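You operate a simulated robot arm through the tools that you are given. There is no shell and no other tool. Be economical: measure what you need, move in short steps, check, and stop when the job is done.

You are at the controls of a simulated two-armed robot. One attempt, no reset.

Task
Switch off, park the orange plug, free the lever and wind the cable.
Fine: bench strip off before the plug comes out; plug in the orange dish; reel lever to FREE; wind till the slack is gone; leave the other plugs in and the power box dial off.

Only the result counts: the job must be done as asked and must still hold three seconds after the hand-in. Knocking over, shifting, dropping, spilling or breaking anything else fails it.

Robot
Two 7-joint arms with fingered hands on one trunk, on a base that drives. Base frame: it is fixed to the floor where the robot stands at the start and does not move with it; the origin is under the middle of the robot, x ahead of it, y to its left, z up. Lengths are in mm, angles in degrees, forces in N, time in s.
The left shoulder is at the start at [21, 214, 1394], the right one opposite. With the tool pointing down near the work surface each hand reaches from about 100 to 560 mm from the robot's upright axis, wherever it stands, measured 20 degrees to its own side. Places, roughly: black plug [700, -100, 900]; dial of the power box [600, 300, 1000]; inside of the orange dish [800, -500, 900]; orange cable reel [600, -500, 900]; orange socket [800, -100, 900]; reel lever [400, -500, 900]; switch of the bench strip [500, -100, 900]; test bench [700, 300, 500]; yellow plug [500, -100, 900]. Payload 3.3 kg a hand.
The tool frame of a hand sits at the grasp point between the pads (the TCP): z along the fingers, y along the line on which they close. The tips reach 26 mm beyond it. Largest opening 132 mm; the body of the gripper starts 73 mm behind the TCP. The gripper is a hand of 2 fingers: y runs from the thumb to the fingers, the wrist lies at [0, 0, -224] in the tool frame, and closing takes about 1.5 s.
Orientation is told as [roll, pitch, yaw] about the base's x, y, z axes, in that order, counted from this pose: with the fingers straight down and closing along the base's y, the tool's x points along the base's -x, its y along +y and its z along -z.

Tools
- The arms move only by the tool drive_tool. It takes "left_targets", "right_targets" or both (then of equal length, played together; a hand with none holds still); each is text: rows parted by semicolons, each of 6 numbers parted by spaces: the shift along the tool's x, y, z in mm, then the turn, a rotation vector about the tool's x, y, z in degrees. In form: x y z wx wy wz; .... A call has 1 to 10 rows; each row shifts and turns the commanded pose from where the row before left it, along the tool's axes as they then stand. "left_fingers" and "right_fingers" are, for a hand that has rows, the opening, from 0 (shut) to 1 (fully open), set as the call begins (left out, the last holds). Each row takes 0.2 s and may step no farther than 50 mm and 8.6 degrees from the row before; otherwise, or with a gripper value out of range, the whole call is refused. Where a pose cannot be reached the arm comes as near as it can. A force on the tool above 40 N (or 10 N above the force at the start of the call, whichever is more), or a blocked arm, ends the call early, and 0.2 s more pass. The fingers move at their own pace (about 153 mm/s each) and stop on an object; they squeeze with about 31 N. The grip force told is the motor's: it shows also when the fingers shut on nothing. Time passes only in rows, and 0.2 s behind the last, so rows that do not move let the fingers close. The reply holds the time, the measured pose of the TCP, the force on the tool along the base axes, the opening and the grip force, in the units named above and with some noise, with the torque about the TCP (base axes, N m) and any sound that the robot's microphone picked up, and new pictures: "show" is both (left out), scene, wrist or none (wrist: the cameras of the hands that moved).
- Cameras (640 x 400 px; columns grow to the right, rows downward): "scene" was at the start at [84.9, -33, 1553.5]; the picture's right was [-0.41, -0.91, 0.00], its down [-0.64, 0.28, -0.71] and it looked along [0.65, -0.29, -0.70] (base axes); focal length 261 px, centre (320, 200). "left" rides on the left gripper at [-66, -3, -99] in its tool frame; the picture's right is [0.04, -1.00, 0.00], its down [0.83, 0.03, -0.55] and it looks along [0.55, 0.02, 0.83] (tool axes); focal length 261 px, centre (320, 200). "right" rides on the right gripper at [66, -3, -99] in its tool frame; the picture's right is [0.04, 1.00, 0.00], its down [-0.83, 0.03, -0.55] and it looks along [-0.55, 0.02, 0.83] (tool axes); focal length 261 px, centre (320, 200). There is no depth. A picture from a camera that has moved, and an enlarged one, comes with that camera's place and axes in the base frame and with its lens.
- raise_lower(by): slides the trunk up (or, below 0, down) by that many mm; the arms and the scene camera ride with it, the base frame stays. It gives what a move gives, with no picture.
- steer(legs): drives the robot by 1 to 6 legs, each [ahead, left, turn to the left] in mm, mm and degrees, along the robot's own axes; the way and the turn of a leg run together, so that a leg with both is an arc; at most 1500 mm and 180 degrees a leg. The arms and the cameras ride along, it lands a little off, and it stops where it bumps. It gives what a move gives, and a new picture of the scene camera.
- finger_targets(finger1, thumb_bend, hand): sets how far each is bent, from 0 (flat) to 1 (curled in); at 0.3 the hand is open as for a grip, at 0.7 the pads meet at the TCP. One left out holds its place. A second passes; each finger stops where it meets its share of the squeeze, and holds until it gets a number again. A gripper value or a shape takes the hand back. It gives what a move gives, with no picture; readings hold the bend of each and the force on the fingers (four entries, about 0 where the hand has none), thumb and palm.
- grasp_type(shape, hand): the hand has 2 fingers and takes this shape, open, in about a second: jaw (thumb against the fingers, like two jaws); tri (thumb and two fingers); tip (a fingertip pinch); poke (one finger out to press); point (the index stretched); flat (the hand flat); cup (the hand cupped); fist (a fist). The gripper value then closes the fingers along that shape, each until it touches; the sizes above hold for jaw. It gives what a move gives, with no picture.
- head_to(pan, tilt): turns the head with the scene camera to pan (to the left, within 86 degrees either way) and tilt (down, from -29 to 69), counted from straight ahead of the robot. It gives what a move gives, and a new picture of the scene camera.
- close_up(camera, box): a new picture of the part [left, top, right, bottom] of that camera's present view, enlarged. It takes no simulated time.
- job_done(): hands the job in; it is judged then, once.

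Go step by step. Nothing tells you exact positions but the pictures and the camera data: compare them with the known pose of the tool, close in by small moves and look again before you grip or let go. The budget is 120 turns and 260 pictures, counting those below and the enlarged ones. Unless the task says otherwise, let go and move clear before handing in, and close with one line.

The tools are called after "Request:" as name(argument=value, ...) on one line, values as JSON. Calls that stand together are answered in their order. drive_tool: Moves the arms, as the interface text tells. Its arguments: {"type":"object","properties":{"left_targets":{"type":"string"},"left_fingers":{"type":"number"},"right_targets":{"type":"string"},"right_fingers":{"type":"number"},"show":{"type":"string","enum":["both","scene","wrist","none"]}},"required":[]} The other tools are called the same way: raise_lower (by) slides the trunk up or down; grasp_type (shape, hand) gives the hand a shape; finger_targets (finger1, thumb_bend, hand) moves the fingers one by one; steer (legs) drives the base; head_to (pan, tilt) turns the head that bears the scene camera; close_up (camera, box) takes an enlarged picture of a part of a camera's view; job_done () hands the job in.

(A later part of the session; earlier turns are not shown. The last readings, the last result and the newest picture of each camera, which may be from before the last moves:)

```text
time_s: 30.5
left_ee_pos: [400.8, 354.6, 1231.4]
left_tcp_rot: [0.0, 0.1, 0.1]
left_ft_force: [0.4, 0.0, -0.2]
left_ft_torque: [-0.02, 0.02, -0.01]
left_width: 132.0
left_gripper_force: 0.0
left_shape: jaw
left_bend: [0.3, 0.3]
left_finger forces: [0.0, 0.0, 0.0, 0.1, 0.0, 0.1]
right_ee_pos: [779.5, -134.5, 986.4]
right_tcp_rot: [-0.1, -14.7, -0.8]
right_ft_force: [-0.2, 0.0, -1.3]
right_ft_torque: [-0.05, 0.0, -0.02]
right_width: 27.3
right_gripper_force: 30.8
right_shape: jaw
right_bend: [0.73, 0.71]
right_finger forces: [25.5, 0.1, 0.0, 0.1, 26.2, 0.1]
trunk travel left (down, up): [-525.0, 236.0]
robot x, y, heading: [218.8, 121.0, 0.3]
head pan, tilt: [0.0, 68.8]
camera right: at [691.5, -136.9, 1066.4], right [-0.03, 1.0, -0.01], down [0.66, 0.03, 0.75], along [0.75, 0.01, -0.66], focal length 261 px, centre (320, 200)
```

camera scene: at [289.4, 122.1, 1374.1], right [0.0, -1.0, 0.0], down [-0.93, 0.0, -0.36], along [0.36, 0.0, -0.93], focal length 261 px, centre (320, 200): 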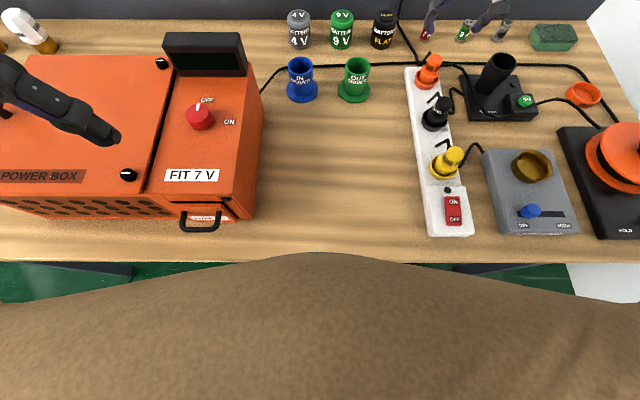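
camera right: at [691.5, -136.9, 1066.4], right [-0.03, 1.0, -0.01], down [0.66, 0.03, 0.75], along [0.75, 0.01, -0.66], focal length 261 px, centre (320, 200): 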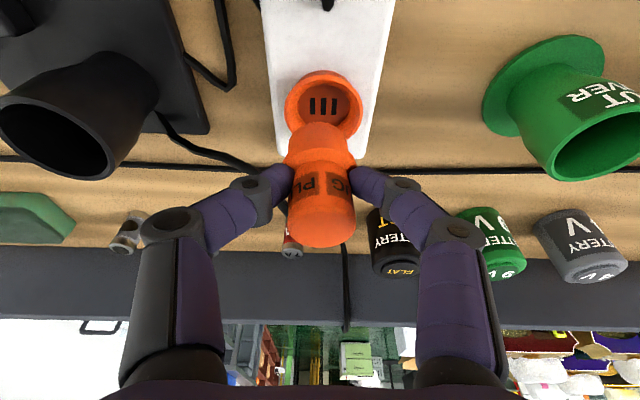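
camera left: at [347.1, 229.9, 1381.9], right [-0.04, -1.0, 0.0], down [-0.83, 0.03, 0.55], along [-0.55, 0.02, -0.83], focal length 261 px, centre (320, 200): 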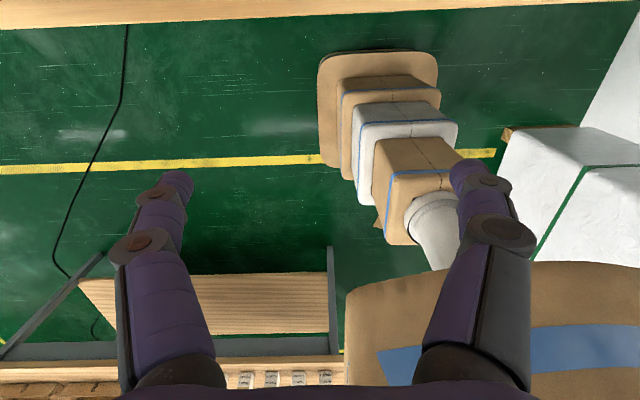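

The plug is out of the socket. I'll lift it higher, then drive right toward the orange dish.

Request:
drive_tool(right_targets="-6.2 0 -23 0 0 0;-6.2 0 -23 0 0 0;-6.2 0 -23 0 0 0;-6.2 0 -23 0 0 0;0 0 0 0 0 0", show="none")

Request:
steer(legs=[[0, -290, 0]])

Request:
close_up(camera="right", box=[0, 0, 640, 400])

```text
time_s: 31.7
left_ee_pos: [402.5, 354.6, 1231.9]
left_tcp_rot: [0.0, 0.1, 0.2]
left_ft_force: [1.0, -0.8, -0.3]
left_ft_torque: [-0.04, 0.01, -0.01]
left_width: 131.7
left_gripper_force: 0.2
left_shape: jaw
left_bend: [0.3, 0.3]
left_finger forces: [0.1, 0.0, 0.0, 0.1, 0.0, 0.1]
right_ee_pos: [780.9, -127.1, 1085.7]
right_tcp_rot: [-0.4, -15.0, 0.0]
right_ft_force: [-0.9, 0.1, -1.1]
right_ft_torque: [0.02, -0.02, -0.01]
right_width: 27.0
right_gripper_force: 31.4
right_shape: jaw
right_bend: [0.73, 0.71]
right_finger forces: [25.4, 0.0, 0.1, 0.1, 26.5, 0.1]
trunk travel left (down, up): [-525.0, 236.0]
robot x, y, heading: [217.7, 124.9, -0.1]
head pan, tilt: [0.0, 68.8]
```

```text
time_s: 33.7
left_ee_pos: [402.0, 65.9, 1231.9]
left_tcp_rot: [0.1, 0.0, 0.1]
left_ft_force: [-0.1, 0.0, 0.3]
left_ft_torque: [0.03, -0.04, -0.02]
left_width: 132.0
left_gripper_force: 0.0
left_shape: jaw
left_bend: [0.3, 0.3]
left_finger forces: [0.1, 0.0, 0.1, 0.0, 0.0, 0.1]
right_ee_pos: [781.8, -416.6, 1085.2]
right_tcp_rot: [-0.3, -15.0, 0.0]
right_ft_force: [0.6, -0.6, -0.3]
right_ft_torque: [0.03, 0.02, 0.01]
right_width: 27.3
right_gripper_force: 31.4
right_shape: jaw
right_bend: [0.73, 0.71]
right_finger forces: [25.3, 0.1, 0.0, 0.1, 26.4, 0.0]
trunk travel left (down, up): [-525.0, 236.0]
robot x, y, heading: [216.7, -168.4, 0.1]
head pan, tilt: [0.0, 68.8]
camera scene: at [289.6, -167.1, 1374.1], right [0.0, -1.0, 0.0], down [-0.93, 0.0, -0.36], along [0.36, 0.0, -0.93], focal length 261 px, centre (320, 200)
```

scene: 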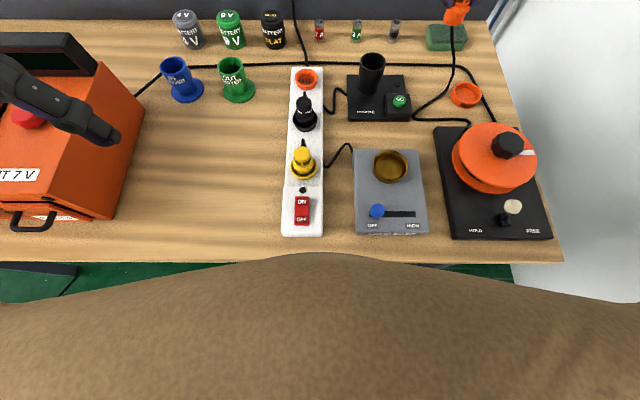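

```text
1.00 times, centred on (320, 200) of right (not enlarged: the box is as wide or as high as the picture)
camera zoom: at [693.2, -419.9, 1164.3], right [-0.04, 1.0, -0.02], down [0.66, 0.04, 0.75], along [0.75, 0.02, -0.66], focal length 261 px, centre (320, 200)
```

zoom: 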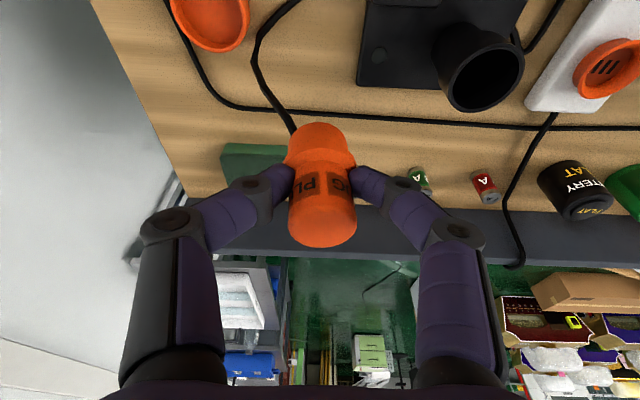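

The orange cable runs from the plug to the reel's rear-left side. The dish is at about [752,-516], so I'll move the plug above it.

Request:
drive_tool(right_targets="10 -33 -3 0 0 0;10 -33 -3 0 0 0;9 -33 -2 0 0 0;5 0 20 0 0 0;5 0 20 0 0 0;0 0 0 0 0 0", show="both")

```text
time_s: 35.1
left_ee_pos: [401.5, 66.7, 1231.1]
left_tcp_rot: [0.1, 0.1, 0.2]
left_ft_force: [0.0, -0.3, 0.0]
left_ft_torque: [-0.01, -0.02, -0.04]
left_width: 132.0
left_gripper_force: 0.1
left_shape: jaw
left_bend: [0.3, 0.3]
left_finger forces: [0.0, 0.1, 0.1, 0.0, 0.0, 0.0]
right_ee_pos: [752.2, -516.1, 1045.3]
right_tcp_rot: [-0.3, -15.0, 0.2]
right_ft_force: [-0.2, -0.4, 0.2]
right_ft_torque: [0.03, 0.03, 0.01]
right_width: 27.1
right_gripper_force: 30.9
right_shape: jaw
right_bend: [0.73, 0.71]
right_finger forces: [25.4, 0.0, 0.0, 0.0, 26.4, 0.0]
trunk travel left (down, up): [-525.0, 236.0]
robot x, y, heading: [218.0, -165.3, 0.0]
head pan, tilt: [0.0, 68.8]
camera scene: at [289.5, -165.7, 1374.1], right [0.0, -1.0, 0.0], down [-0.93, 0.0, -0.36], along [0.36, 0.0, -0.93], focal length 261 px, centre (320, 200)
camera right: at [664.0, -519.3, 1123.8], right [-0.04, 1.0, -0.02], down [0.66, 0.04, 0.75], along [0.75, 0.02, -0.66], focal length 261 px, centre (320, 200)
```

scene: 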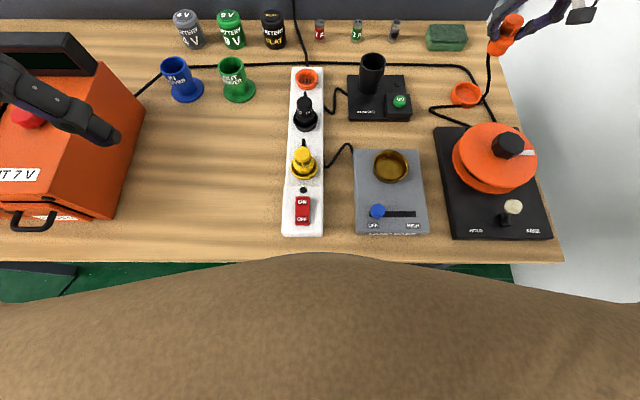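
right: 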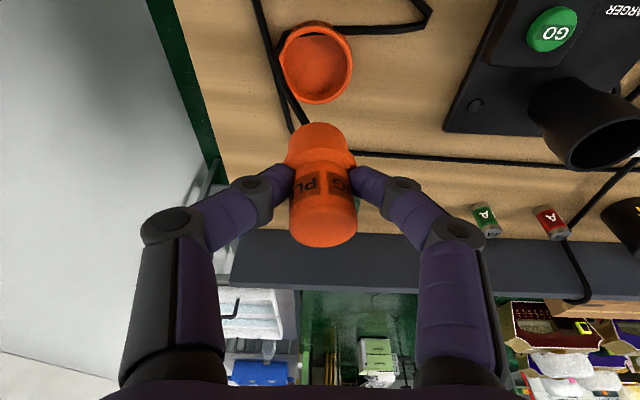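

Request:
drive_tool(right_targets="5 -3 20 0 0 0;5 0 20 0 0 0;5 0 19 0 0 0;4 0 19 0 0 0;0 0 0 0 0 0", show="both")

Request:
close_up(camera="scene", box=[420, 10, 580, 110])

```text
time_s: 36.3
left_ee_pos: [402.3, 65.6, 1231.8]
left_tcp_rot: [0.0, 0.0, 0.3]
left_ft_force: [-0.6, -0.6, 0.3]
left_ft_torque: [0.01, 0.01, 0.04]
left_width: 132.0
left_gripper_force: 0.1
left_shape: jaw
left_bend: [0.3, 0.3]
left_finger forces: [0.0, 0.0, 0.0, 0.1, 0.0, 0.0]
right_ee_pos: [753.2, -518.4, 965.2]
right_tcp_rot: [-0.4, -15.0, 0.1]
right_ft_force: [0.3, -1.1, -0.1]
right_ft_torque: [0.0, 0.02, 0.0]
right_width: 27.3
right_gripper_force: 30.8
right_shape: jaw
right_bend: [0.73, 0.71]
right_finger forces: [25.5, 0.0, 0.1, 0.0, 26.6, 0.0]
trunk travel left (down, up): [-525.0, 236.0]
robot x, y, heading: [217.3, -164.7, 0.0]
head pan, tilt: [0.0, 68.8]
camera scene: at [289.5, -165.9, 1374.1], right [0.0, -1.0, 0.0], down [-0.93, 0.0, -0.36], along [0.36, 0.0, -0.93], focal length 261 px, centre (320, 200)
camera right: at [665.7, -521.7, 1042.8], right [-0.04, 1.0, -0.02], down [0.66, 0.04, 0.75], along [0.75, 0.02, -0.66], focal length 261 px, centre (320, 200)
```

scene: 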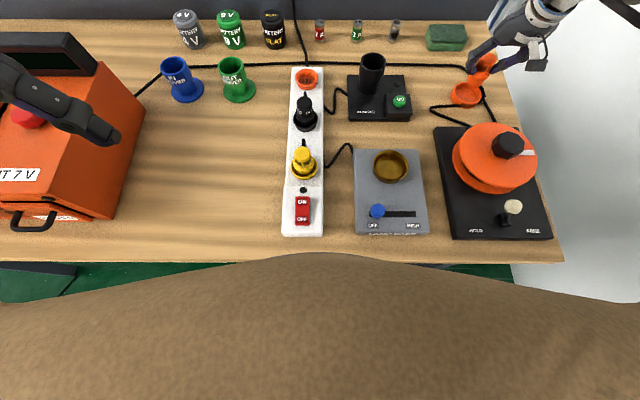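
right: 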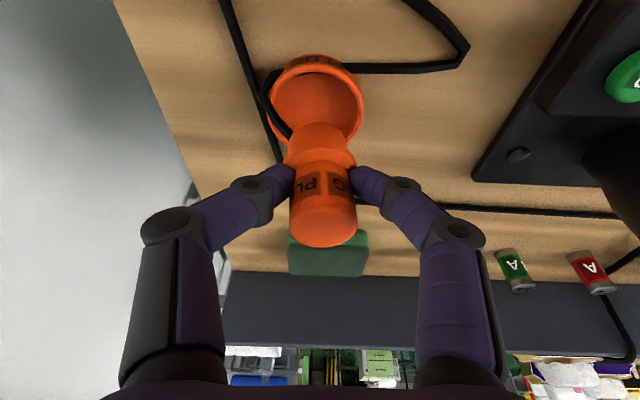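

```text
4.00 times, centred on (500, 60) of scene
camera zoom: at [289.5, -165.9, 1374.1], right [0.0, -1.0, 0.0], down [-0.93, 0.0, -0.36], along [0.36, 0.0, -0.93], focal length 1046 px, centre (-400, 760)
```

zoom: 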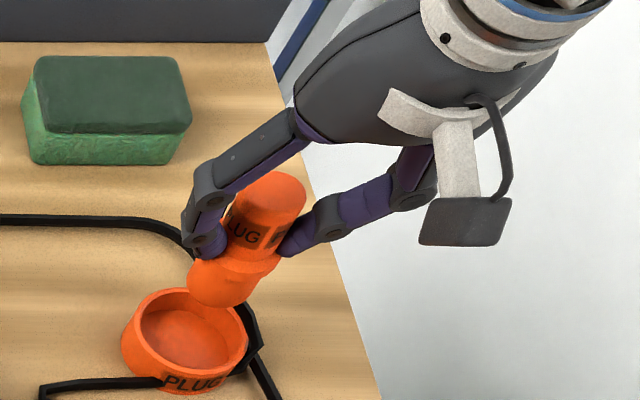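

Request:
drive_tool(right_targets="8 3 -2 0 0 0;5 0 19 0 0 0;0 0 0 0 0 0", show="wrist")

Request:
close_up(camera="scene", box=[420, 30, 540, 105])

```text
time_s: 37.1
left_ee_pos: [400.8, 66.0, 1232.0]
left_tcp_rot: [0.1, 0.1, 0.2]
left_ft_force: [0.4, -0.6, 0.1]
left_ft_torque: [0.01, -0.03, 0.01]
left_width: 131.9
left_gripper_force: 0.0
left_shape: jaw
left_bend: [0.3, 0.3]
left_finger forces: [0.0, 0.0, 0.1, 0.0, 0.0, 0.1]
right_ee_pos: [745.4, -516.1, 945.1]
right_tcp_rot: [-0.5, -14.9, 0.3]
right_ft_force: [1.3, -0.1, -0.8]
right_ft_torque: [-0.03, -0.01, 0.01]
right_width: 27.0
right_gripper_force: 31.2
right_shape: jaw
right_bend: [0.73, 0.71]
right_finger forces: [25.7, 0.0, 0.1, 0.0, 26.8, 0.0]
trunk travel left (down, up): [-525.0, 236.0]
robot x, y, heading: [223.7, -164.3, -0.0]
head pan, tilt: [0.0, 68.8]
camera right: at [657.0, -518.9, 1024.5], right [-0.04, 1.0, -0.02], down [0.66, 0.04, 0.75], along [0.75, 0.02, -0.66], focal length 261 px, centre (320, 200)
```

right: 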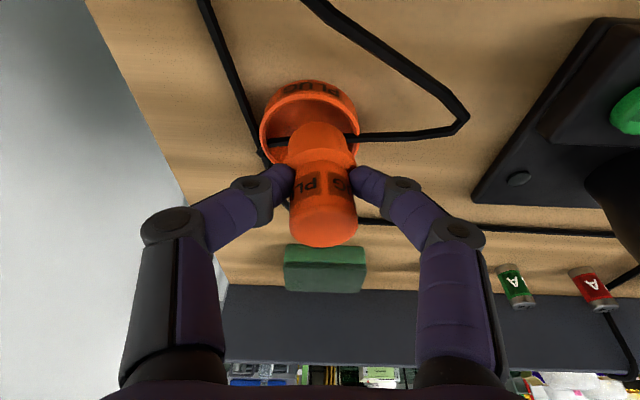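

```text
5.33 times, centred on (480, 68) of scene
camera zoom: at [289.2, -165.6, 1374.1], right [0.0, -1.0, 0.0], down [-0.93, 0.0, -0.36], along [0.36, 0.0, -0.93], focal length 1394 px, centre (-533, 907)
```

zoom: 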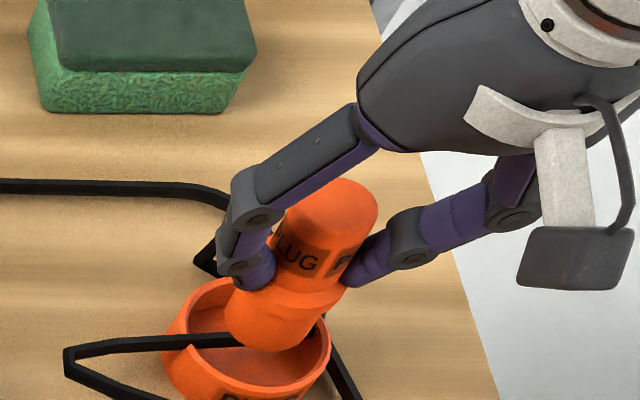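

Request:
drive_tool(right_targets="1.3 0 4.8 0 0 0;1.3 0 4.8 0 0 0;0 0 0 0 0 0", show="wrist")

Request:
close_up(camera="scene", box=[420, 30, 540, 105])

```text
time_s: 37.9
left_ee_pos: [402.0, 65.8, 1231.4]
left_tcp_rot: [0.0, 0.0, 0.2]
left_ft_force: [0.0, 0.3, 0.1]
left_ft_torque: [-0.05, 0.02, -0.01]
left_width: 131.9
left_gripper_force: 0.0
left_shape: jaw
left_bend: [0.3, 0.3]
left_finger forces: [0.0, 0.0, 0.1, 0.0, 0.0, 0.1]
right_ee_pos: [745.6, -515.5, 935.3]
right_tcp_rot: [-0.4, -15.0, 0.1]
right_ft_force: [0.1, 0.7, -0.4]
right_ft_torque: [0.0, 0.02, 0.03]
right_width: 27.2
right_gripper_force: 30.7
right_shape: jaw
right_bend: [0.73, 0.71]
right_finger forces: [25.6, 0.0, 0.1, 0.0, 26.7, 0.1]
trunk travel left (down, up): [-525.0, 236.0]
robot x, y, heading: [221.2, -162.7, 0.2]
head pan, tilt: [0.0, 68.8]
camera right: at [657.5, -519.0, 1014.1], right [-0.04, 1.0, -0.02], down [0.66, 0.04, 0.75], along [0.75, 0.02, -0.66], focal length 261 px, centre (320, 200)
```

right: 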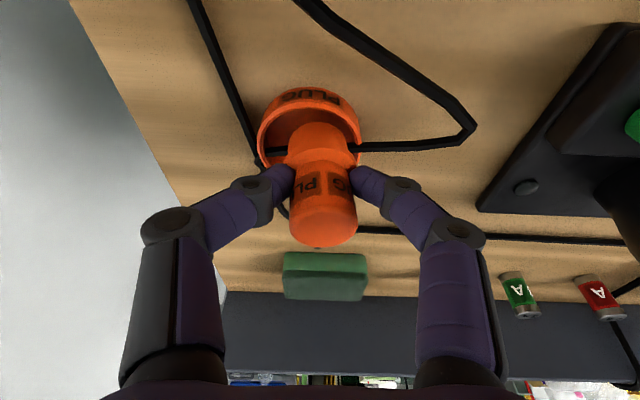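

```text
5.33 times, centred on (480, 68) of scene
camera zoom: at [289.6, -165.9, 1374.1], right [0.0, -1.0, 0.0], down [-0.93, 0.0, -0.36], along [0.36, 0.0, -0.93], focal length 1394 px, centre (-533, 907)
```

zoom: 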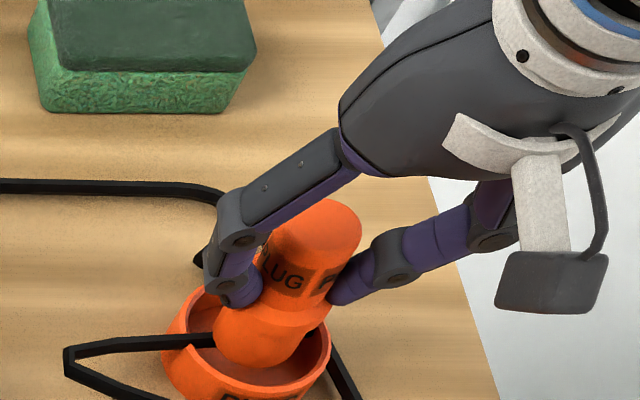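

The plug is entering the dish. I'll continue down until contact.

Request:
drive_tool(right_targets="2 -1 4.8 0 0 0;2 0 4.8 0 0 0;1.3 0 4.8 0 0 0;0.8 0 2.9 0 0 0;0 0 0 0 0 0", show="wrist")

Request:
close_up(camera="scene", box=[420, 30, 540, 105])

```text
time_s: 39.1
left_ee_pos: [401.5, 66.4, 1230.9]
left_tcp_rot: [0.0, 0.0, 0.2]
left_ft_force: [-0.4, 0.0, 0.9]
left_ft_torque: [-0.02, 0.01, 0.0]
left_width: 131.8
left_gripper_force: 0.0
left_shape: jaw
left_bend: [0.3, 0.3]
left_finger forces: [0.0, 0.1, 0.0, 0.1, 0.0, 0.0]
right_ee_pos: [744.5, -516.3, 917.8]
right_tcp_rot: [-0.4, -15.2, 0.1]
right_ft_force: [-0.5, -0.1, 3.5]
right_ft_torque: [0.08, -0.02, -0.03]
right_width: 27.0
right_gripper_force: 30.8
right_shape: jaw
right_bend: [0.73, 0.71]
right_finger forces: [25.8, 0.0, 0.0, 0.1, 28.0, 0.0]
trunk travel left (down, up): [-525.0, 236.0]
robot x, y, heading: [217.8, -168.0, -0.1]
head pan, tilt: [0.0, 68.8]
camera right: at [655.8, -519.9, 996.7], right [-0.04, 1.0, -0.02], down [0.66, 0.04, 0.75], along [0.75, 0.02, -0.66], focal length 261 px, centre (320, 200)
```

right: 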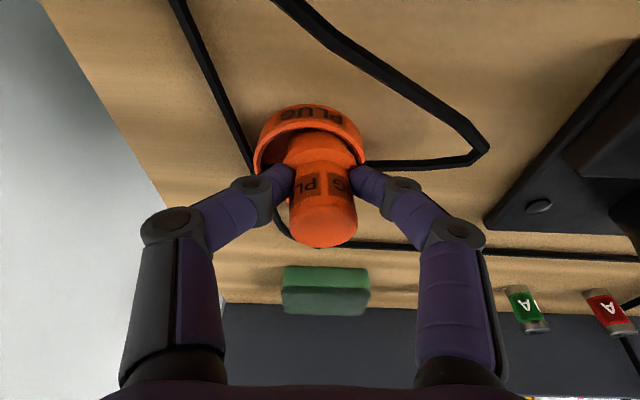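

```text
5.33 times, centred on (480, 68) of scene
camera zoom: at [289.2, -165.8, 1374.2], right [0.0, -1.0, 0.0], down [-0.93, 0.0, -0.36], along [0.36, 0.0, -0.93], focal length 1394 px, centre (-533, 907)
```

zoom: 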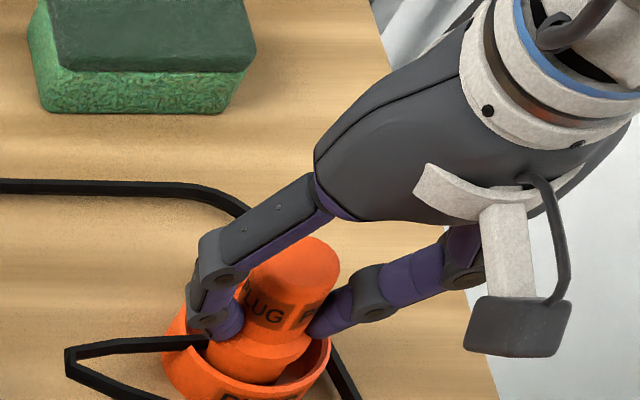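

Contact is felt (3.5 N) with the plug in the dish. I'll open only slightly so the fingers don't push the rim, then rise straight up.

Request:
drive_tool(right_targets="0 0 0 0 0 0;0 0 0 0 0 0;0 0 0 0 0 0", right_fingers=0.26, show="wrist")

```text
time_s: 39.9
left_ee_pos: [401.9, 65.3, 1230.6]
left_tcp_rot: [-0.1, 0.0, 0.3]
left_ft_force: [-0.9, -0.2, 0.2]
left_ft_torque: [-0.04, 0.01, 0.0]
left_width: 132.1
left_gripper_force: 0.1
left_shape: jaw
left_bend: [0.3, 0.3]
left_finger forces: [0.1, 0.0, 0.2, 0.0, 0.0, 0.1]
right_ee_pos: [744.0, -517.0, 917.2]
right_tcp_rot: [-0.4, -15.0, 0.1]
right_ft_force: [-0.8, 0.0, 1.4]
right_ft_torque: [-0.06, 0.01, -0.01]
right_width: 34.2
right_gripper_force: 0.0
right_shape: jaw
right_bend: [0.73, 0.7]
right_finger forces: [0.0, 0.0, 0.0, 0.0, 1.1, 0.0]
trunk travel left (down, up): [-525.0, 236.0]
robot x, y, heading: [217.1, -163.7, 0.2]
head pan, tilt: [0.0, 68.8]
camera right: at [655.6, -519.7, 996.1], right [-0.04, 1.0, -0.02], down [0.66, 0.04, 0.75], along [0.75, 0.02, -0.66], focal length 261 px, centre (320, 200)
```

right: 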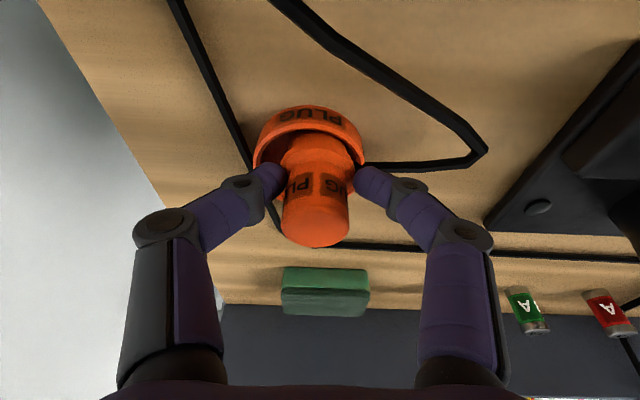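

Request:
drive_tool(right_targets="0 -3 0 0 0 0;-1.3 0 -4.8 0 0 0;-1.3 0 -4.8 0 0 0;-1.3 0 -4.8 0 0 0;0 0 0 0 0 0", right_fingers=0.3, show="wrist")

```text
time_s: 41.1
left_ee_pos: [402.6, 65.3, 1231.9]
left_tcp_rot: [0.1, 0.0, 0.3]
left_ft_force: [-0.1, 0.0, -0.4]
left_ft_torque: [0.01, 0.04, -0.01]
left_width: 132.0
left_gripper_force: 0.0
left_shape: jaw
left_bend: [0.3, 0.3]
left_finger forces: [0.1, 0.1, 0.1, 0.0, 0.0, 0.0]
right_ee_pos: [743.8, -519.5, 932.2]
right_tcp_rot: [-0.4, -15.0, 0.2]
right_ft_force: [-0.4, 0.0, 0.4]
right_ft_torque: [0.04, 0.01, -0.04]
right_width: 39.3
right_gripper_force: 0.0
right_shape: jaw
right_bend: [0.73, 0.7]
right_finger forces: [0.1, 0.1, 0.0, 0.0, 0.0, 0.1]
trunk travel left (down, up): [-525.0, 236.0]
robot x, y, heading: [217.5, -166.8, -0.0]
head pan, tilt: [0.0, 68.8]
camera right: at [656.0, -522.7, 1011.0], right [-0.04, 1.0, -0.02], down [0.66, 0.04, 0.75], along [0.75, 0.02, -0.66], focal length 261 px, centre (320, 200)
```

right: 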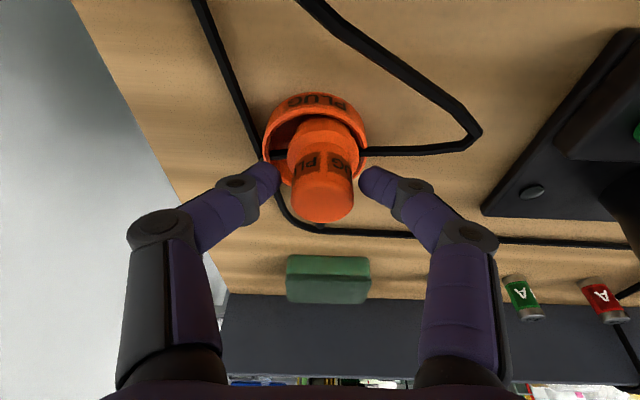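

Now clear of the rim, I'll open wider and lift away.

Request:
drive_tool(right_targets="-1.3 0 -4.8 0 0 0;-2.6 0 -9.7 0 0 0;-5 0 -19 0 0 0;-8 0 -30 0 0 0;-8 0 -30 0 0 0;0 0 -30 0 0 0;0 0 0 0 0 0", right_fingers=0.5, show="both")

Request:
close_up(camera="scene", box=[420, 60, 580, 160])

```text
time_s: 42.7
left_ee_pos: [403.1, 65.5, 1231.3]
left_tcp_rot: [-0.1, 0.1, 0.2]
left_ft_force: [-0.1, 0.0, 0.7]
left_ft_torque: [-0.02, 0.01, 0.01]
left_width: 132.1
left_gripper_force: 0.0
left_shape: jaw
left_bend: [0.3, 0.3]
left_finger forces: [0.0, 0.0, 0.0, 0.1, 0.0, 0.1]
right_ee_pos: [734.3, -518.7, 1057.7]
right_tcp_rot: [-0.4, -15.0, 0.2]
right_ft_force: [-0.2, 0.0, -0.4]
right_ft_torque: [0.01, 0.0, 0.01]
right_width: 65.6
right_gripper_force: 0.1
right_shape: jaw
right_bend: [0.73, 0.7]
right_finger forces: [0.0, 0.1, 0.0, 0.1, 0.0, 0.0]
trunk travel left (down, up): [-525.0, 236.0]
robot x, y, heading: [216.7, -165.5, 0.1]
head pan, tilt: [0.0, 68.8]
camera scene: at [290.0, -166.1, 1374.0], right [0.0, -1.0, 0.0], down [-0.93, 0.0, -0.36], along [0.36, 0.0, -0.93], focal length 261 px, centre (320, 200)
camera right: at [647.3, -522.3, 1136.5], right [-0.04, 1.0, -0.02], down [0.66, 0.04, 0.75], along [0.75, 0.02, -0.66], focal length 261 px, centre (320, 200)
```

scene: 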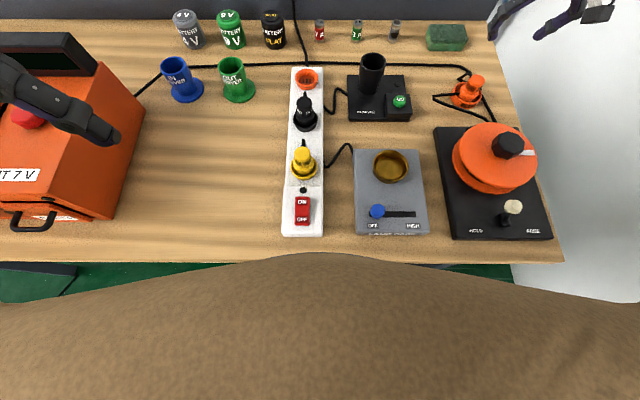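
right: 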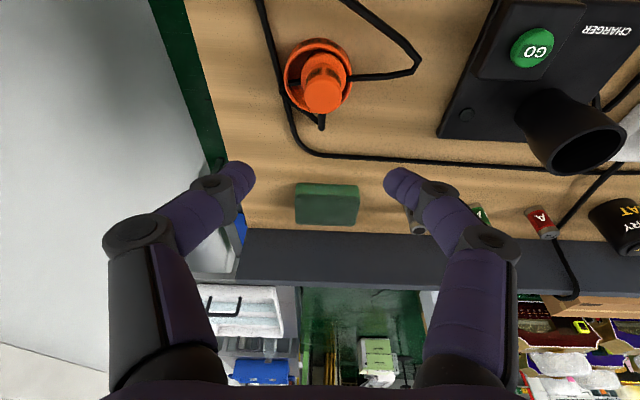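

```text
4.00 times, centred on (500, 110) of scene
camera zoom: at [290.0, -166.1, 1374.0], right [0.0, -1.0, 0.0], down [-0.93, 0.0, -0.36], along [0.36, 0.0, -0.93], focal length 1046 px, centre (-400, 560)
```

zoom: 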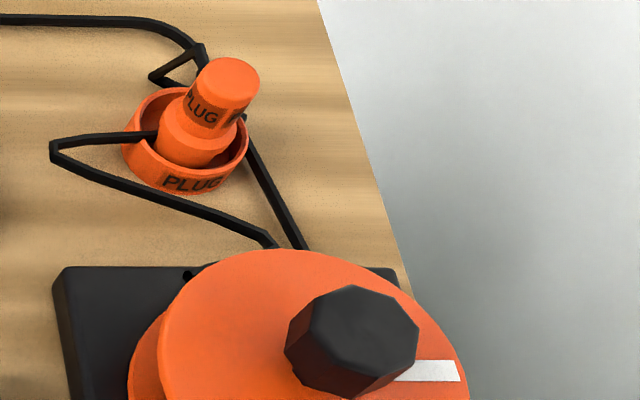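

The plug stands in the dish. I'll look closely at how the cable routes onto the reel to decide the winding sense.

Request:
close_up(camera="right", box=[240, 0, 440, 160])

Request:
close_up(camera="scene", box=[300, 40, 520, 130])

```text
2.50 times, centred on (340, 80) of right
camera zoom: at [647.3, -522.3, 1136.5], right [-0.04, 1.0, -0.02], down [0.66, 0.04, 0.75], along [0.75, 0.02, -0.66], focal length 652 px, centre (270, 500)
```

zoom: 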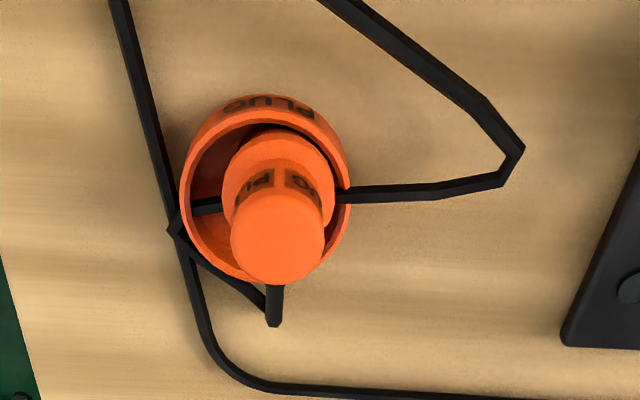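

```text
2.91 times, centred on (410, 85) of scene
camera zoom: at [290.0, -166.1, 1374.0], right [0.0, -1.0, 0.0], down [-0.93, 0.0, -0.36], along [0.36, 0.0, -0.93], focal length 760 px, centre (58, 534)
```

zoom: 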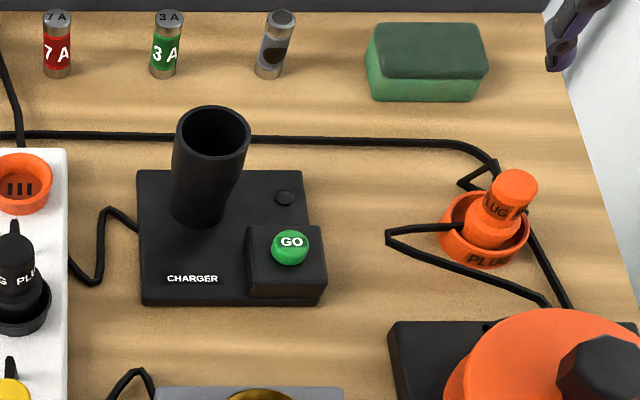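

The cable leaves the drum on its left (+y) side heading away, so winding should be counter-clockwise from above. First the lever: I'll back the base off, straighten the tool, and go to the left side of the lever.

Request:
steer(legs=[[-160, 30, 0]])

Request:
drive_tool(right_targets="0 0 0 0 7.5 0;0 0 0 0 7.5 0;30 15 0 0 0 0;30 15 0 0 0 0;30 10 0 0 0 0;30 8 0 0 0 0;15 0 0 0 0 0;0 0 0 0 0 0", right_fingers=0, show="both")

```text
time_s: 44.1
left_ee_pos: [237.3, 95.4, 1232.6]
left_tcp_rot: [0.0, 0.0, 0.1]
left_ft_force: [-0.4, -0.4, 0.0]
left_ft_torque: [0.01, -0.04, -0.02]
left_width: 131.9
left_gripper_force: 0.0
left_shape: jaw
left_bend: [0.3, 0.3]
left_finger forces: [0.1, 0.0, 0.1, 0.0, 0.0, 0.1]
right_ee_pos: [573.4, -489.1, 1057.8]
right_tcp_rot: [-0.4, -15.1, 0.1]
right_ft_force: [0.2, -0.1, 0.1]
right_ft_torque: [-0.03, -0.03, -0.04]
right_width: 65.4
right_gripper_force: 0.1
right_shape: jaw
right_bend: [0.73, 0.7]
right_finger forces: [0.1, 0.1, 0.0, 0.0, 0.0, 0.0]
trunk travel left (down, up): [-525.0, 236.0]
robot x, y, heading: [54.3, -137.9, 0.4]
head pan, tilt: [0.0, 68.8]
camera scene: at [126.6, -136.5, 1374.2], right [0.0, -1.0, 0.0], down [-0.93, 0.0, -0.36], along [0.36, 0.0, -0.93], focal length 261 px, centre (320, 200)
```

scene: 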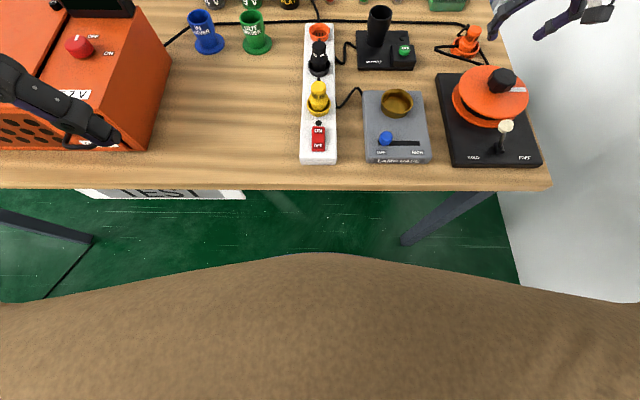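

```text
time_s: 45.9
left_ee_pos: [239.4, 95.4, 1230.8]
left_tcp_rot: [0.0, 0.0, 0.2]
left_ft_force: [-0.4, 0.2, -0.2]
left_ft_torque: [0.0, 0.03, 0.0]
left_width: 131.8
left_gripper_force: 0.0
left_shape: jaw
left_bend: [0.3, 0.3]
left_finger forces: [0.0, 0.1, 0.1, 0.0, 0.1, 0.0]
right_ee_pos: [440.5, -447.9, 1057.3]
right_tcp_rot: [1.8, -0.1, -2.0]
right_ft_force: [-0.2, -0.8, -0.3]
right_ft_torque: [0.01, 0.02, 0.02]
right_width: 0.1
right_gripper_force: 30.3
right_shape: jaw
right_bend: [0.63, 0.7]
right_finger forces: [0.0, 0.0, 0.0, 0.1, 0.0, 0.0]
trunk travel left (down, up): [-525.0, 236.0]
robot x, y, heading: [57.9, -138.5, 0.6]
head pan, tilt: [0.0, 68.8]
camera scene: at [128.1, -136.7, 1374.1], right [0.0, -1.0, 0.0], down [-0.93, 0.0, -0.36], along [0.36, 0.0, -0.93], focal length 261 px, centre (320, 200)
camera right: at [373.5, -452.5, 1155.4], right [0.0, 1.0, 0.03], down [0.83, -0.01, 0.55], along [0.55, 0.03, -0.83], focal length 261 px, centre (320, 200)
```

scene: 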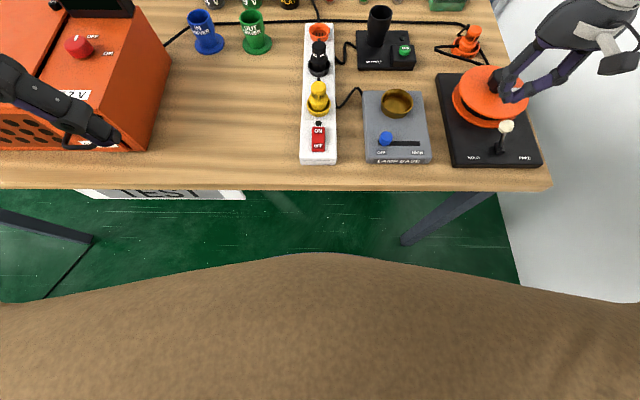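
right: 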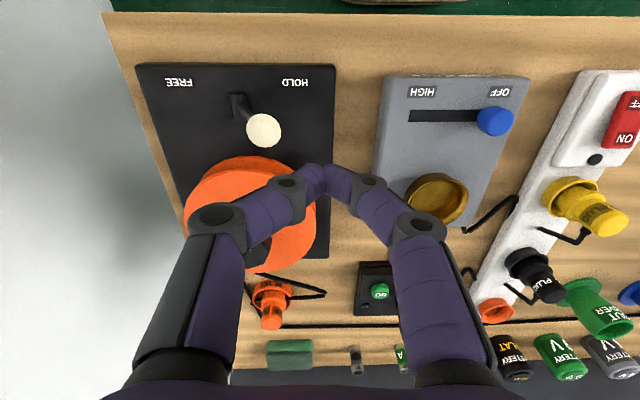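

The ball is at about [437,-492,962] and the hand is 40 mm to its left. I'll lower beside it, then push toward FREE (-y).

Request:
drive_tool(right_targets="2 8 30 0 0 0;1 0 30 0 0 0;0 0 32 0 0 0;0 0 0 0 0 0", show="wrist")

```text
time_s: 46.9
left_ee_pos: [239.7, 94.6, 1232.6]
left_tcp_rot: [0.0, 0.0, 0.2]
left_ft_force: [0.1, -0.3, 0.0]
left_ft_torque: [-0.03, -0.01, 0.0]
left_width: 131.9
left_gripper_force: 0.1
left_shape: jaw
left_bend: [0.3, 0.3]
left_finger forces: [0.0, 0.1, 0.1, 0.0, 0.0, 0.1]
right_ee_pos: [436.4, -441.3, 965.0]
right_tcp_rot: [1.8, -0.2, -3.0]
right_ft_force: [0.6, -0.6, 0.3]
right_ft_torque: [0.02, -0.01, 0.01]
right_width: 0.2
right_gripper_force: 30.9
right_shape: jaw
right_bend: [0.63, 0.7]
right_finger forces: [0.0, 0.1, 0.0, 0.0, 0.1, 0.0]
trunk travel left (down, up): [-525.0, 236.0]
robot x, y, heading: [53.5, -135.9, 0.1]
head pan, tilt: [0.0, 68.8]
camera right: at [369.9, -445.0, 1063.9], right [0.01, 1.0, 0.03], down [0.83, -0.02, 0.56], along [0.56, 0.02, -0.83], focal length 261 px, centre (320, 200)
```

right: 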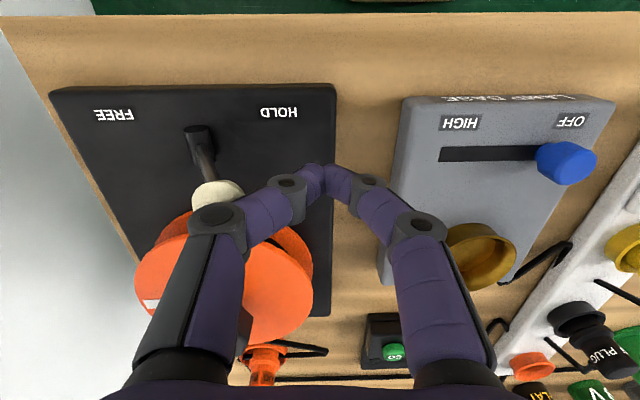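

The closed thumb's knuckle sticks out about 45 mm, so it's already next to the ball. I'll back off slightly, lower so the knuckle is at ball height, then push to -y.

Request:
drive_tool(right_targets="0 15 0 0 0 0;0 0 16 0 0 0;0 -15 0 0 0 0;0 -10 0 0 0 0;0 -10 0 0 0 0;0 -10 0 0 0 0;0 0 0 0 0 0", show="wrist")

```text
time_s: 48.5
left_ee_pos: [240.4, 94.1, 1232.1]
left_tcp_rot: [0.0, 0.0, 0.1]
left_ft_force: [0.1, 0.1, -0.3]
left_ft_torque: [0.02, -0.02, 0.01]
left_width: 132.0
left_gripper_force: 0.0
left_shape: jaw
left_bend: [0.3, 0.3]
left_finger forces: [0.0, 0.1, 0.0, 0.1, 0.1, 0.1]
right_ee_pos: [439.7, -472.1, 949.6]
right_tcp_rot: [-0.5, 0.0, 0.1]
right_ft_force: [0.2, -0.2, -0.5]
right_ft_torque: [-0.01, -0.01, 0.0]
right_width: 0.0
right_gripper_force: 31.3
right_shape: jaw
right_bend: [0.63, 0.7]
right_finger forces: [0.0, 0.0, 0.0, 0.0, 0.0, 0.1]
right hand out of reach, approached as far as the arm can: row 1
trunk travel left (down, up): [-525.0, 236.0]
robot x, y, heading: [57.2, -139.2, 0.3]
head pan, tilt: [0.0, 68.8]
camera right: at [374.3, -475.3, 1048.5], right [-0.04, 1.0, -0.01], down [0.83, 0.04, 0.55], along [0.55, 0.02, -0.83], focal length 261 px, centre (320, 200)
```

right: 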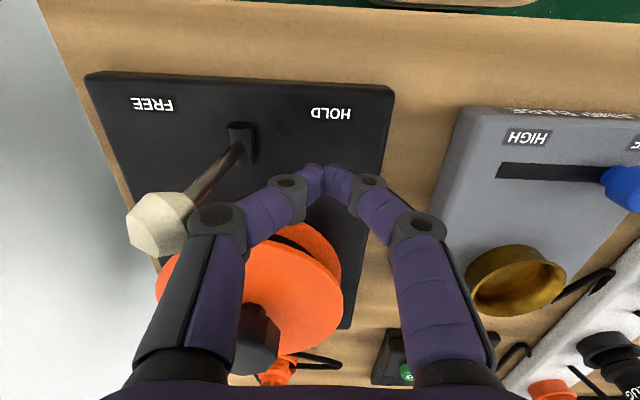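

The lever has come over toward FREE. I'll push a little further to the stop.

Request:
drive_tool(right_targets="0 -8 0 0 0 0;0 -7 0 0 0 0;0 -5 0 0 0 0;0 -5 0 0 0 0;0 0 0 0 0 0", show="wrist")

```text
time_s: 49.7
left_ee_pos: [239.4, 96.1, 1230.9]
left_tcp_rot: [0.0, 0.1, 0.2]
left_ft_force: [-0.7, -0.1, 0.3]
left_ft_torque: [-0.02, 0.0, 0.02]
left_width: 132.1
left_gripper_force: 0.0
left_shape: jaw
left_bend: [0.3, 0.3]
left_finger forces: [0.0, 0.1, 0.0, 0.0, 0.1, 0.1]
right_ee_pos: [439.1, -496.2, 948.9]
right_tcp_rot: [-0.4, 0.1, 0.0]
right_ft_force: [-0.4, 0.1, -1.2]
right_ft_torque: [0.01, -0.01, -0.04]
right_width: 0.0
right_gripper_force: 30.9
right_shape: jaw
right_bend: [0.63, 0.7]
right_finger forces: [0.1, 0.0, 0.0, 0.0, 0.0, 0.0]
trunk travel left (down, up): [-525.0, 236.0]
robot x, y, heading: [58.2, -137.9, 0.2]
head pan, tilt: [0.0, 68.8]
camera right: at [374.0, -499.5, 1048.3], right [-0.04, 1.0, -0.01], down [0.83, 0.04, 0.55], along [0.55, 0.02, -0.83], focal length 261 px, centre (320, 200)
```

right: 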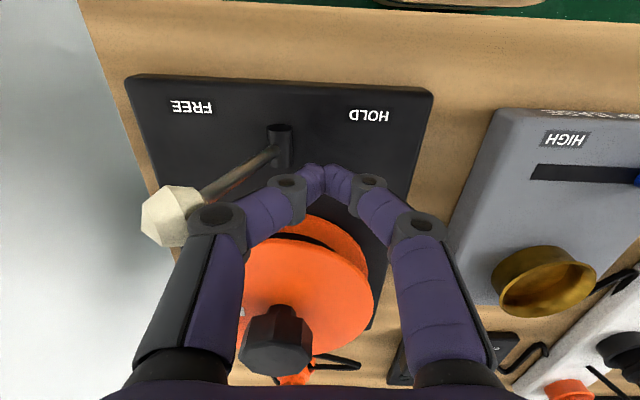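

Request:
drive_tool(right_targets="0 -4 0 0 0 0;0 -4 0 0 0 0;0 -3 0 0 0 0;0 0 0 0 0 0", show="none")

```text
time_s: 50.7
left_ee_pos: [240.3, 98.4, 1231.0]
left_tcp_rot: [-0.1, 0.1, 0.3]
left_ft_force: [-1.1, 0.5, -0.1]
left_ft_torque: [-0.01, -0.01, 0.01]
left_width: 132.2
left_gripper_force: 0.1
left_shape: jaw
left_bend: [0.3, 0.3]
left_finger forces: [0.0, 0.1, 0.0, 0.0, 0.0, 0.0]
right_ee_pos: [439.2, -505.2, 950.5]
right_tcp_rot: [-0.3, 0.0, 0.3]
right_ft_force: [-1.4, 14.0, 3.0]
right_ft_torque: [-0.45, 0.0, -0.03]
right_width: 0.3
right_gripper_force: 31.0
right_shape: jaw
right_bend: [0.62, 0.7]
right_finger forces: [0.0, 0.0, 0.0, 0.1, 13.9, 0.0]
trunk travel left (down, up): [-525.0, 236.0]
robot x, y, heading: [55.9, -138.6, 0.5]
head pan, tilt: [0.0, 68.8]
```

The lever is against its stop at FREE. I'll back off, rise, open the hand, and reposition the base so the reel knob is well to the right (for more wrist turn).

Request:
drive_tool(right_targets="0 12 0 0 0 0;0 15 0 0 0 0;0 0 -40 0 0 0;0 0 -40 0 0 0;0 0 -30 0 0 0;0 0 0 0 0 0", show="none")

Request:
steer(legs=[[144, 78, 0]])

Request:
close_up(camera="scene", box=[440, 80, 640, 230])

```text
time_s: 52.1
left_ee_pos: [240.9, 95.4, 1231.7]
left_tcp_rot: [0.0, 0.1, 0.2]
left_ft_force: [-0.2, 0.5, 0.0]
left_ft_torque: [0.0, -0.04, 0.03]
left_width: 132.0
left_gripper_force: 0.0
left_shape: jaw
left_bend: [0.3, 0.3]
left_finger forces: [0.0, 0.1, 0.0, 0.0, 0.0, 0.1]
right_ee_pos: [434.5, -491.7, 1053.9]
right_tcp_rot: [1.7, 0.9, -2.5]
right_ft_force: [0.3, -0.3, -0.3]
right_ft_torque: [-0.01, -0.01, 0.0]
right_width: 0.1
right_gripper_force: 31.1
right_shape: jaw
right_bend: [0.62, 0.7]
right_finger forces: [0.1, 0.0, 0.0, 0.0, 0.1, 0.1]
trunk travel left (down, up): [-525.0, 236.0]
robot x, y, heading: [57.3, -136.8, 0.1]
head pan, tilt: [0.0, 68.8]
```

```text
time_s: 53.5
left_ee_pos: [384.7, 172.3, 1231.7]
left_tcp_rot: [0.0, 0.1, 0.0]
left_ft_force: [-0.1, 0.2, -0.3]
left_ft_torque: [-0.02, 0.01, 0.0]
left_width: 131.9
left_gripper_force: 0.0
left_shape: jaw
left_bend: [0.3, 0.3]
left_finger forces: [0.1, 0.1, 0.0, 0.1, 0.1, 0.1]
right_ee_pos: [579.0, -412.4, 1056.4]
right_tcp_rot: [1.8, 0.2, -2.9]
right_ft_force: [-0.4, -0.1, -0.1]
right_ft_torque: [0.05, 0.01, 0.0]
right_width: 0.0
right_gripper_force: 30.5
right_shape: jaw
right_bend: [0.62, 0.7]
right_finger forces: [0.0, 0.0, 0.0, 0.0, 0.0, 0.0]
trunk travel left (down, up): [-525.0, 236.0]
robot x, y, heading: [201.3, -59.2, 0.2]
head pan, tilt: [0.0, 68.8]
camera scene: at [272.6, -58.1, 1374.0], right [0.0, -1.0, 0.0], down [-0.93, 0.0, -0.36], along [0.36, 0.0, -0.93], focal length 261 px, centre (320, 200)
```

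scene: 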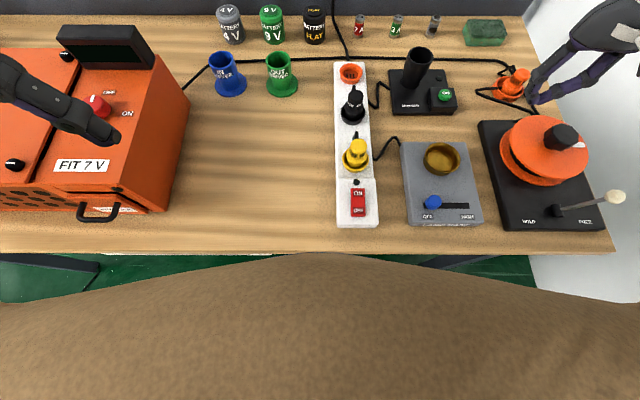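

```text
2.67 times, centred on (540, 155) of scene
camera zoom: at [272.6, -58.1, 1374.0], right [0.0, -1.0, 0.0], down [-0.93, 0.0, -0.36], along [0.36, 0.0, -0.93], focal length 697 px, centre (-267, 320)
```

zoom: 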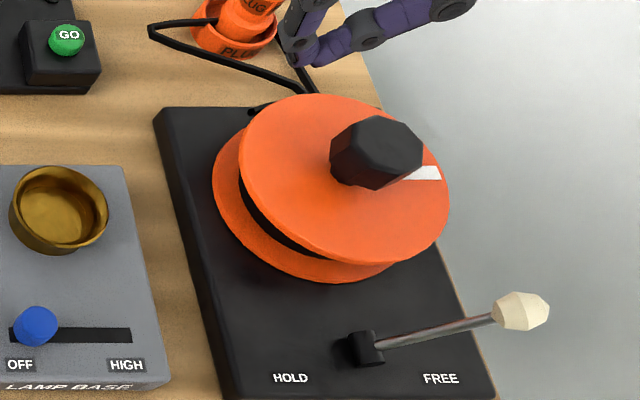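

The lever is fully over at FREE. Now I'll bring the open hand above the knob at about [567,-522].

Request:
drive_tool(right_targets="4 -36 0 0 0 0;4 -36 0 0 0 0;4 -38 0 0 0 0;0 0 0 0 0 0", right_fingers=0.75, show="wrist")

```text
time_s: 54.5
left_ee_pos: [383.8, 173.9, 1232.8]
left_tcp_rot: [0.0, 0.0, 0.0]
left_ft_force: [0.9, 0.2, -0.7]
left_ft_torque: [-0.03, 0.0, -0.02]
left_width: 131.7
left_gripper_force: 0.1
left_shape: jaw
left_bend: [0.3, 0.3]
left_finger forces: [0.1, 0.0, 0.0, 0.1, 0.0, 0.0]
right_ee_pos: [559.4, -520.9, 1053.3]
right_tcp_rot: [1.8, 0.2, -2.6]
right_ft_force: [0.4, -0.4, -0.2]
right_ft_torque: [-0.02, -0.01, 0.01]
right_width: 98.8
right_gripper_force: 0.0
right_shape: jaw
right_bend: [0.64, 0.5]
right_finger forces: [0.1, 0.1, 0.1, 0.1, 0.0, 0.1]
trunk travel left (down, up): [-525.0, 236.0]
robot x, y, heading: [199.6, -54.6, 0.1]
head pan, tilt: [0.0, 68.8]
camera right: at [494.7, -525.4, 1152.4], right [0.01, 1.0, 0.03], down [0.83, -0.02, 0.55], along [0.55, 0.02, -0.83], focal length 261 px, centre (320, 200)
```

right: 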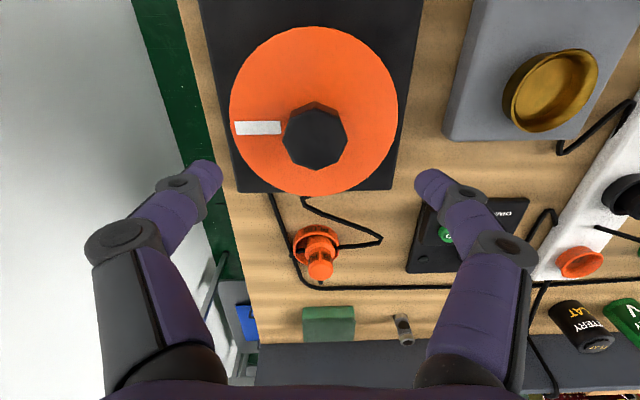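

The knob is on the reel axis at about [568,-524], top z≈957, disc top ≈912. I'll pre-turn the hand clockwise so I can then wind counter-clockwise.

Request:
drive_tool(right_targets="-8 -3 0 0 0 8.5;0 0 0 0 0 8.5;0 0 0 0 0 8.5;0 0 0 0 0 8.5;0 0 0 0 0 8.5;0 0 0 0 0 8.5;0 0 0 0 0 8.5;0 0 0 0 0 8.5;0 0 0 0 0 0", show="wrist")

```text
time_s: 56.5
left_ee_pos: [383.3, 172.2, 1232.0]
left_tcp_rot: [0.0, 0.1, 0.0]
left_ft_force: [-0.1, -0.8, -1.5]
left_ft_torque: [0.04, -0.03, 0.03]
left_width: 131.9
left_gripper_force: 0.0
left_shape: jaw
left_bend: [0.3, 0.3]
left_finger forces: [0.0, 0.0, 0.0, 0.0, 0.0, 0.0]
right_ee_pos: [568.4, -526.6, 1052.8]
right_tcp_rot: [0.5, 1.9, -70.9]
right_ft_force: [0.1, 0.0, -0.5]
right_ft_torque: [0.04, -0.01, 0.01]
right_width: 98.9
right_gripper_force: 0.0
right_shape: jaw
right_bend: [0.64, 0.5]
right_finger forces: [0.0, 0.0, 0.1, 0.1, 0.0, 0.1]
trunk travel left (down, up): [-525.0, 236.0]
robot x, y, heading: [198.8, -59.5, -0.1]
head pan, tilt: [0.0, 68.8]
camera right: at [544.9, -469.1, 1153.8], right [0.93, 0.37, 0.01], down [0.31, -0.79, 0.53], along [0.2, -0.49, -0.85], focal length 261 px, centre (320, 200)
```

right: 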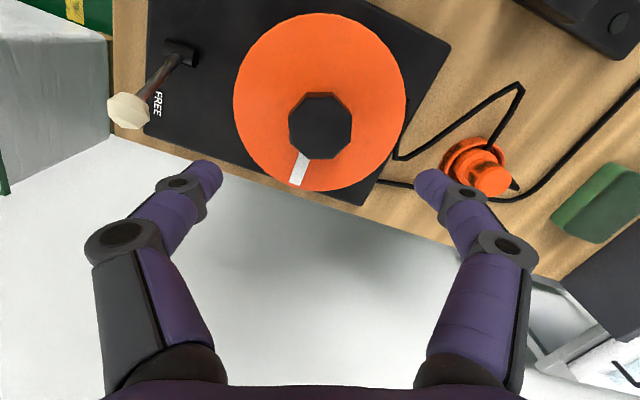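

Request:
drive_tool(right_targets="0 0 0 0 0 8.5;0 0 0 0 0 8.5;0 0 0 0 0 8.5;0 0 0 0 0 8.5;0 0 0 0 0 8.5;0 0 0 0 0 8.5;0 0 0 0 0 8.5;0 0 0 0 0 8.5;0 0 0 0 0 0", show="wrist")

```text
time_s: 58.5
left_ee_pos: [384.2, 173.4, 1231.5]
left_tcp_rot: [-0.1, 0.0, -0.1]
left_ft_force: [0.1, -0.5, 0.1]
left_ft_torque: [0.01, 0.01, 0.0]
left_width: 131.8
left_gripper_force: 0.1
left_shape: jaw
left_bend: [0.3, 0.3]
left_finger forces: [0.0, 0.0, 0.1, 0.0, 0.1, 0.0]
right_ee_pos: [473.1, -614.3, 1063.3]
right_tcp_rot: [-1.5, 1.4, -138.6]
right_ft_force: [-0.8, 0.4, 0.4]
right_ft_torque: [-0.02, 0.01, 0.0]
right_width: 98.8
right_gripper_force: 0.1
right_shape: jaw
right_bend: [0.64, 0.5]
right_finger forces: [0.0, 0.1, 0.0, 0.1, 0.0, 0.0]
right hand out of reach, approached as far as the arm can: row 5, 6, 7, 8
trunk travel left (down, up): [-525.0, 236.0]
robot x, y, heading: [200.7, -60.2, 0.3]
head pan, tilt: [0.0, 68.8]
camera right: at [521.4, -573.5, 1163.9], right [0.69, -0.72, -0.02], down [-0.6, -0.59, 0.53], along [-0.4, -0.35, -0.85], focal length 261 px, centre (320, 200)
```

right: 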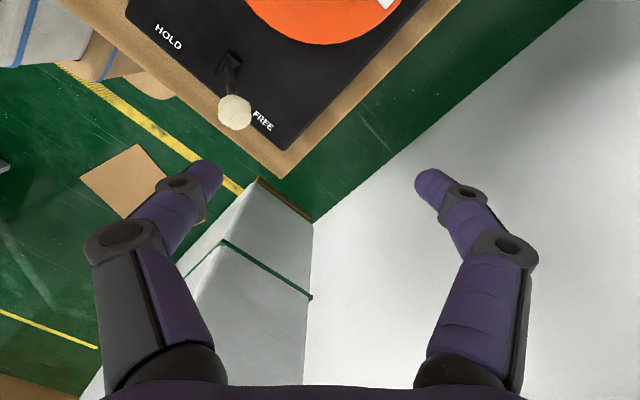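

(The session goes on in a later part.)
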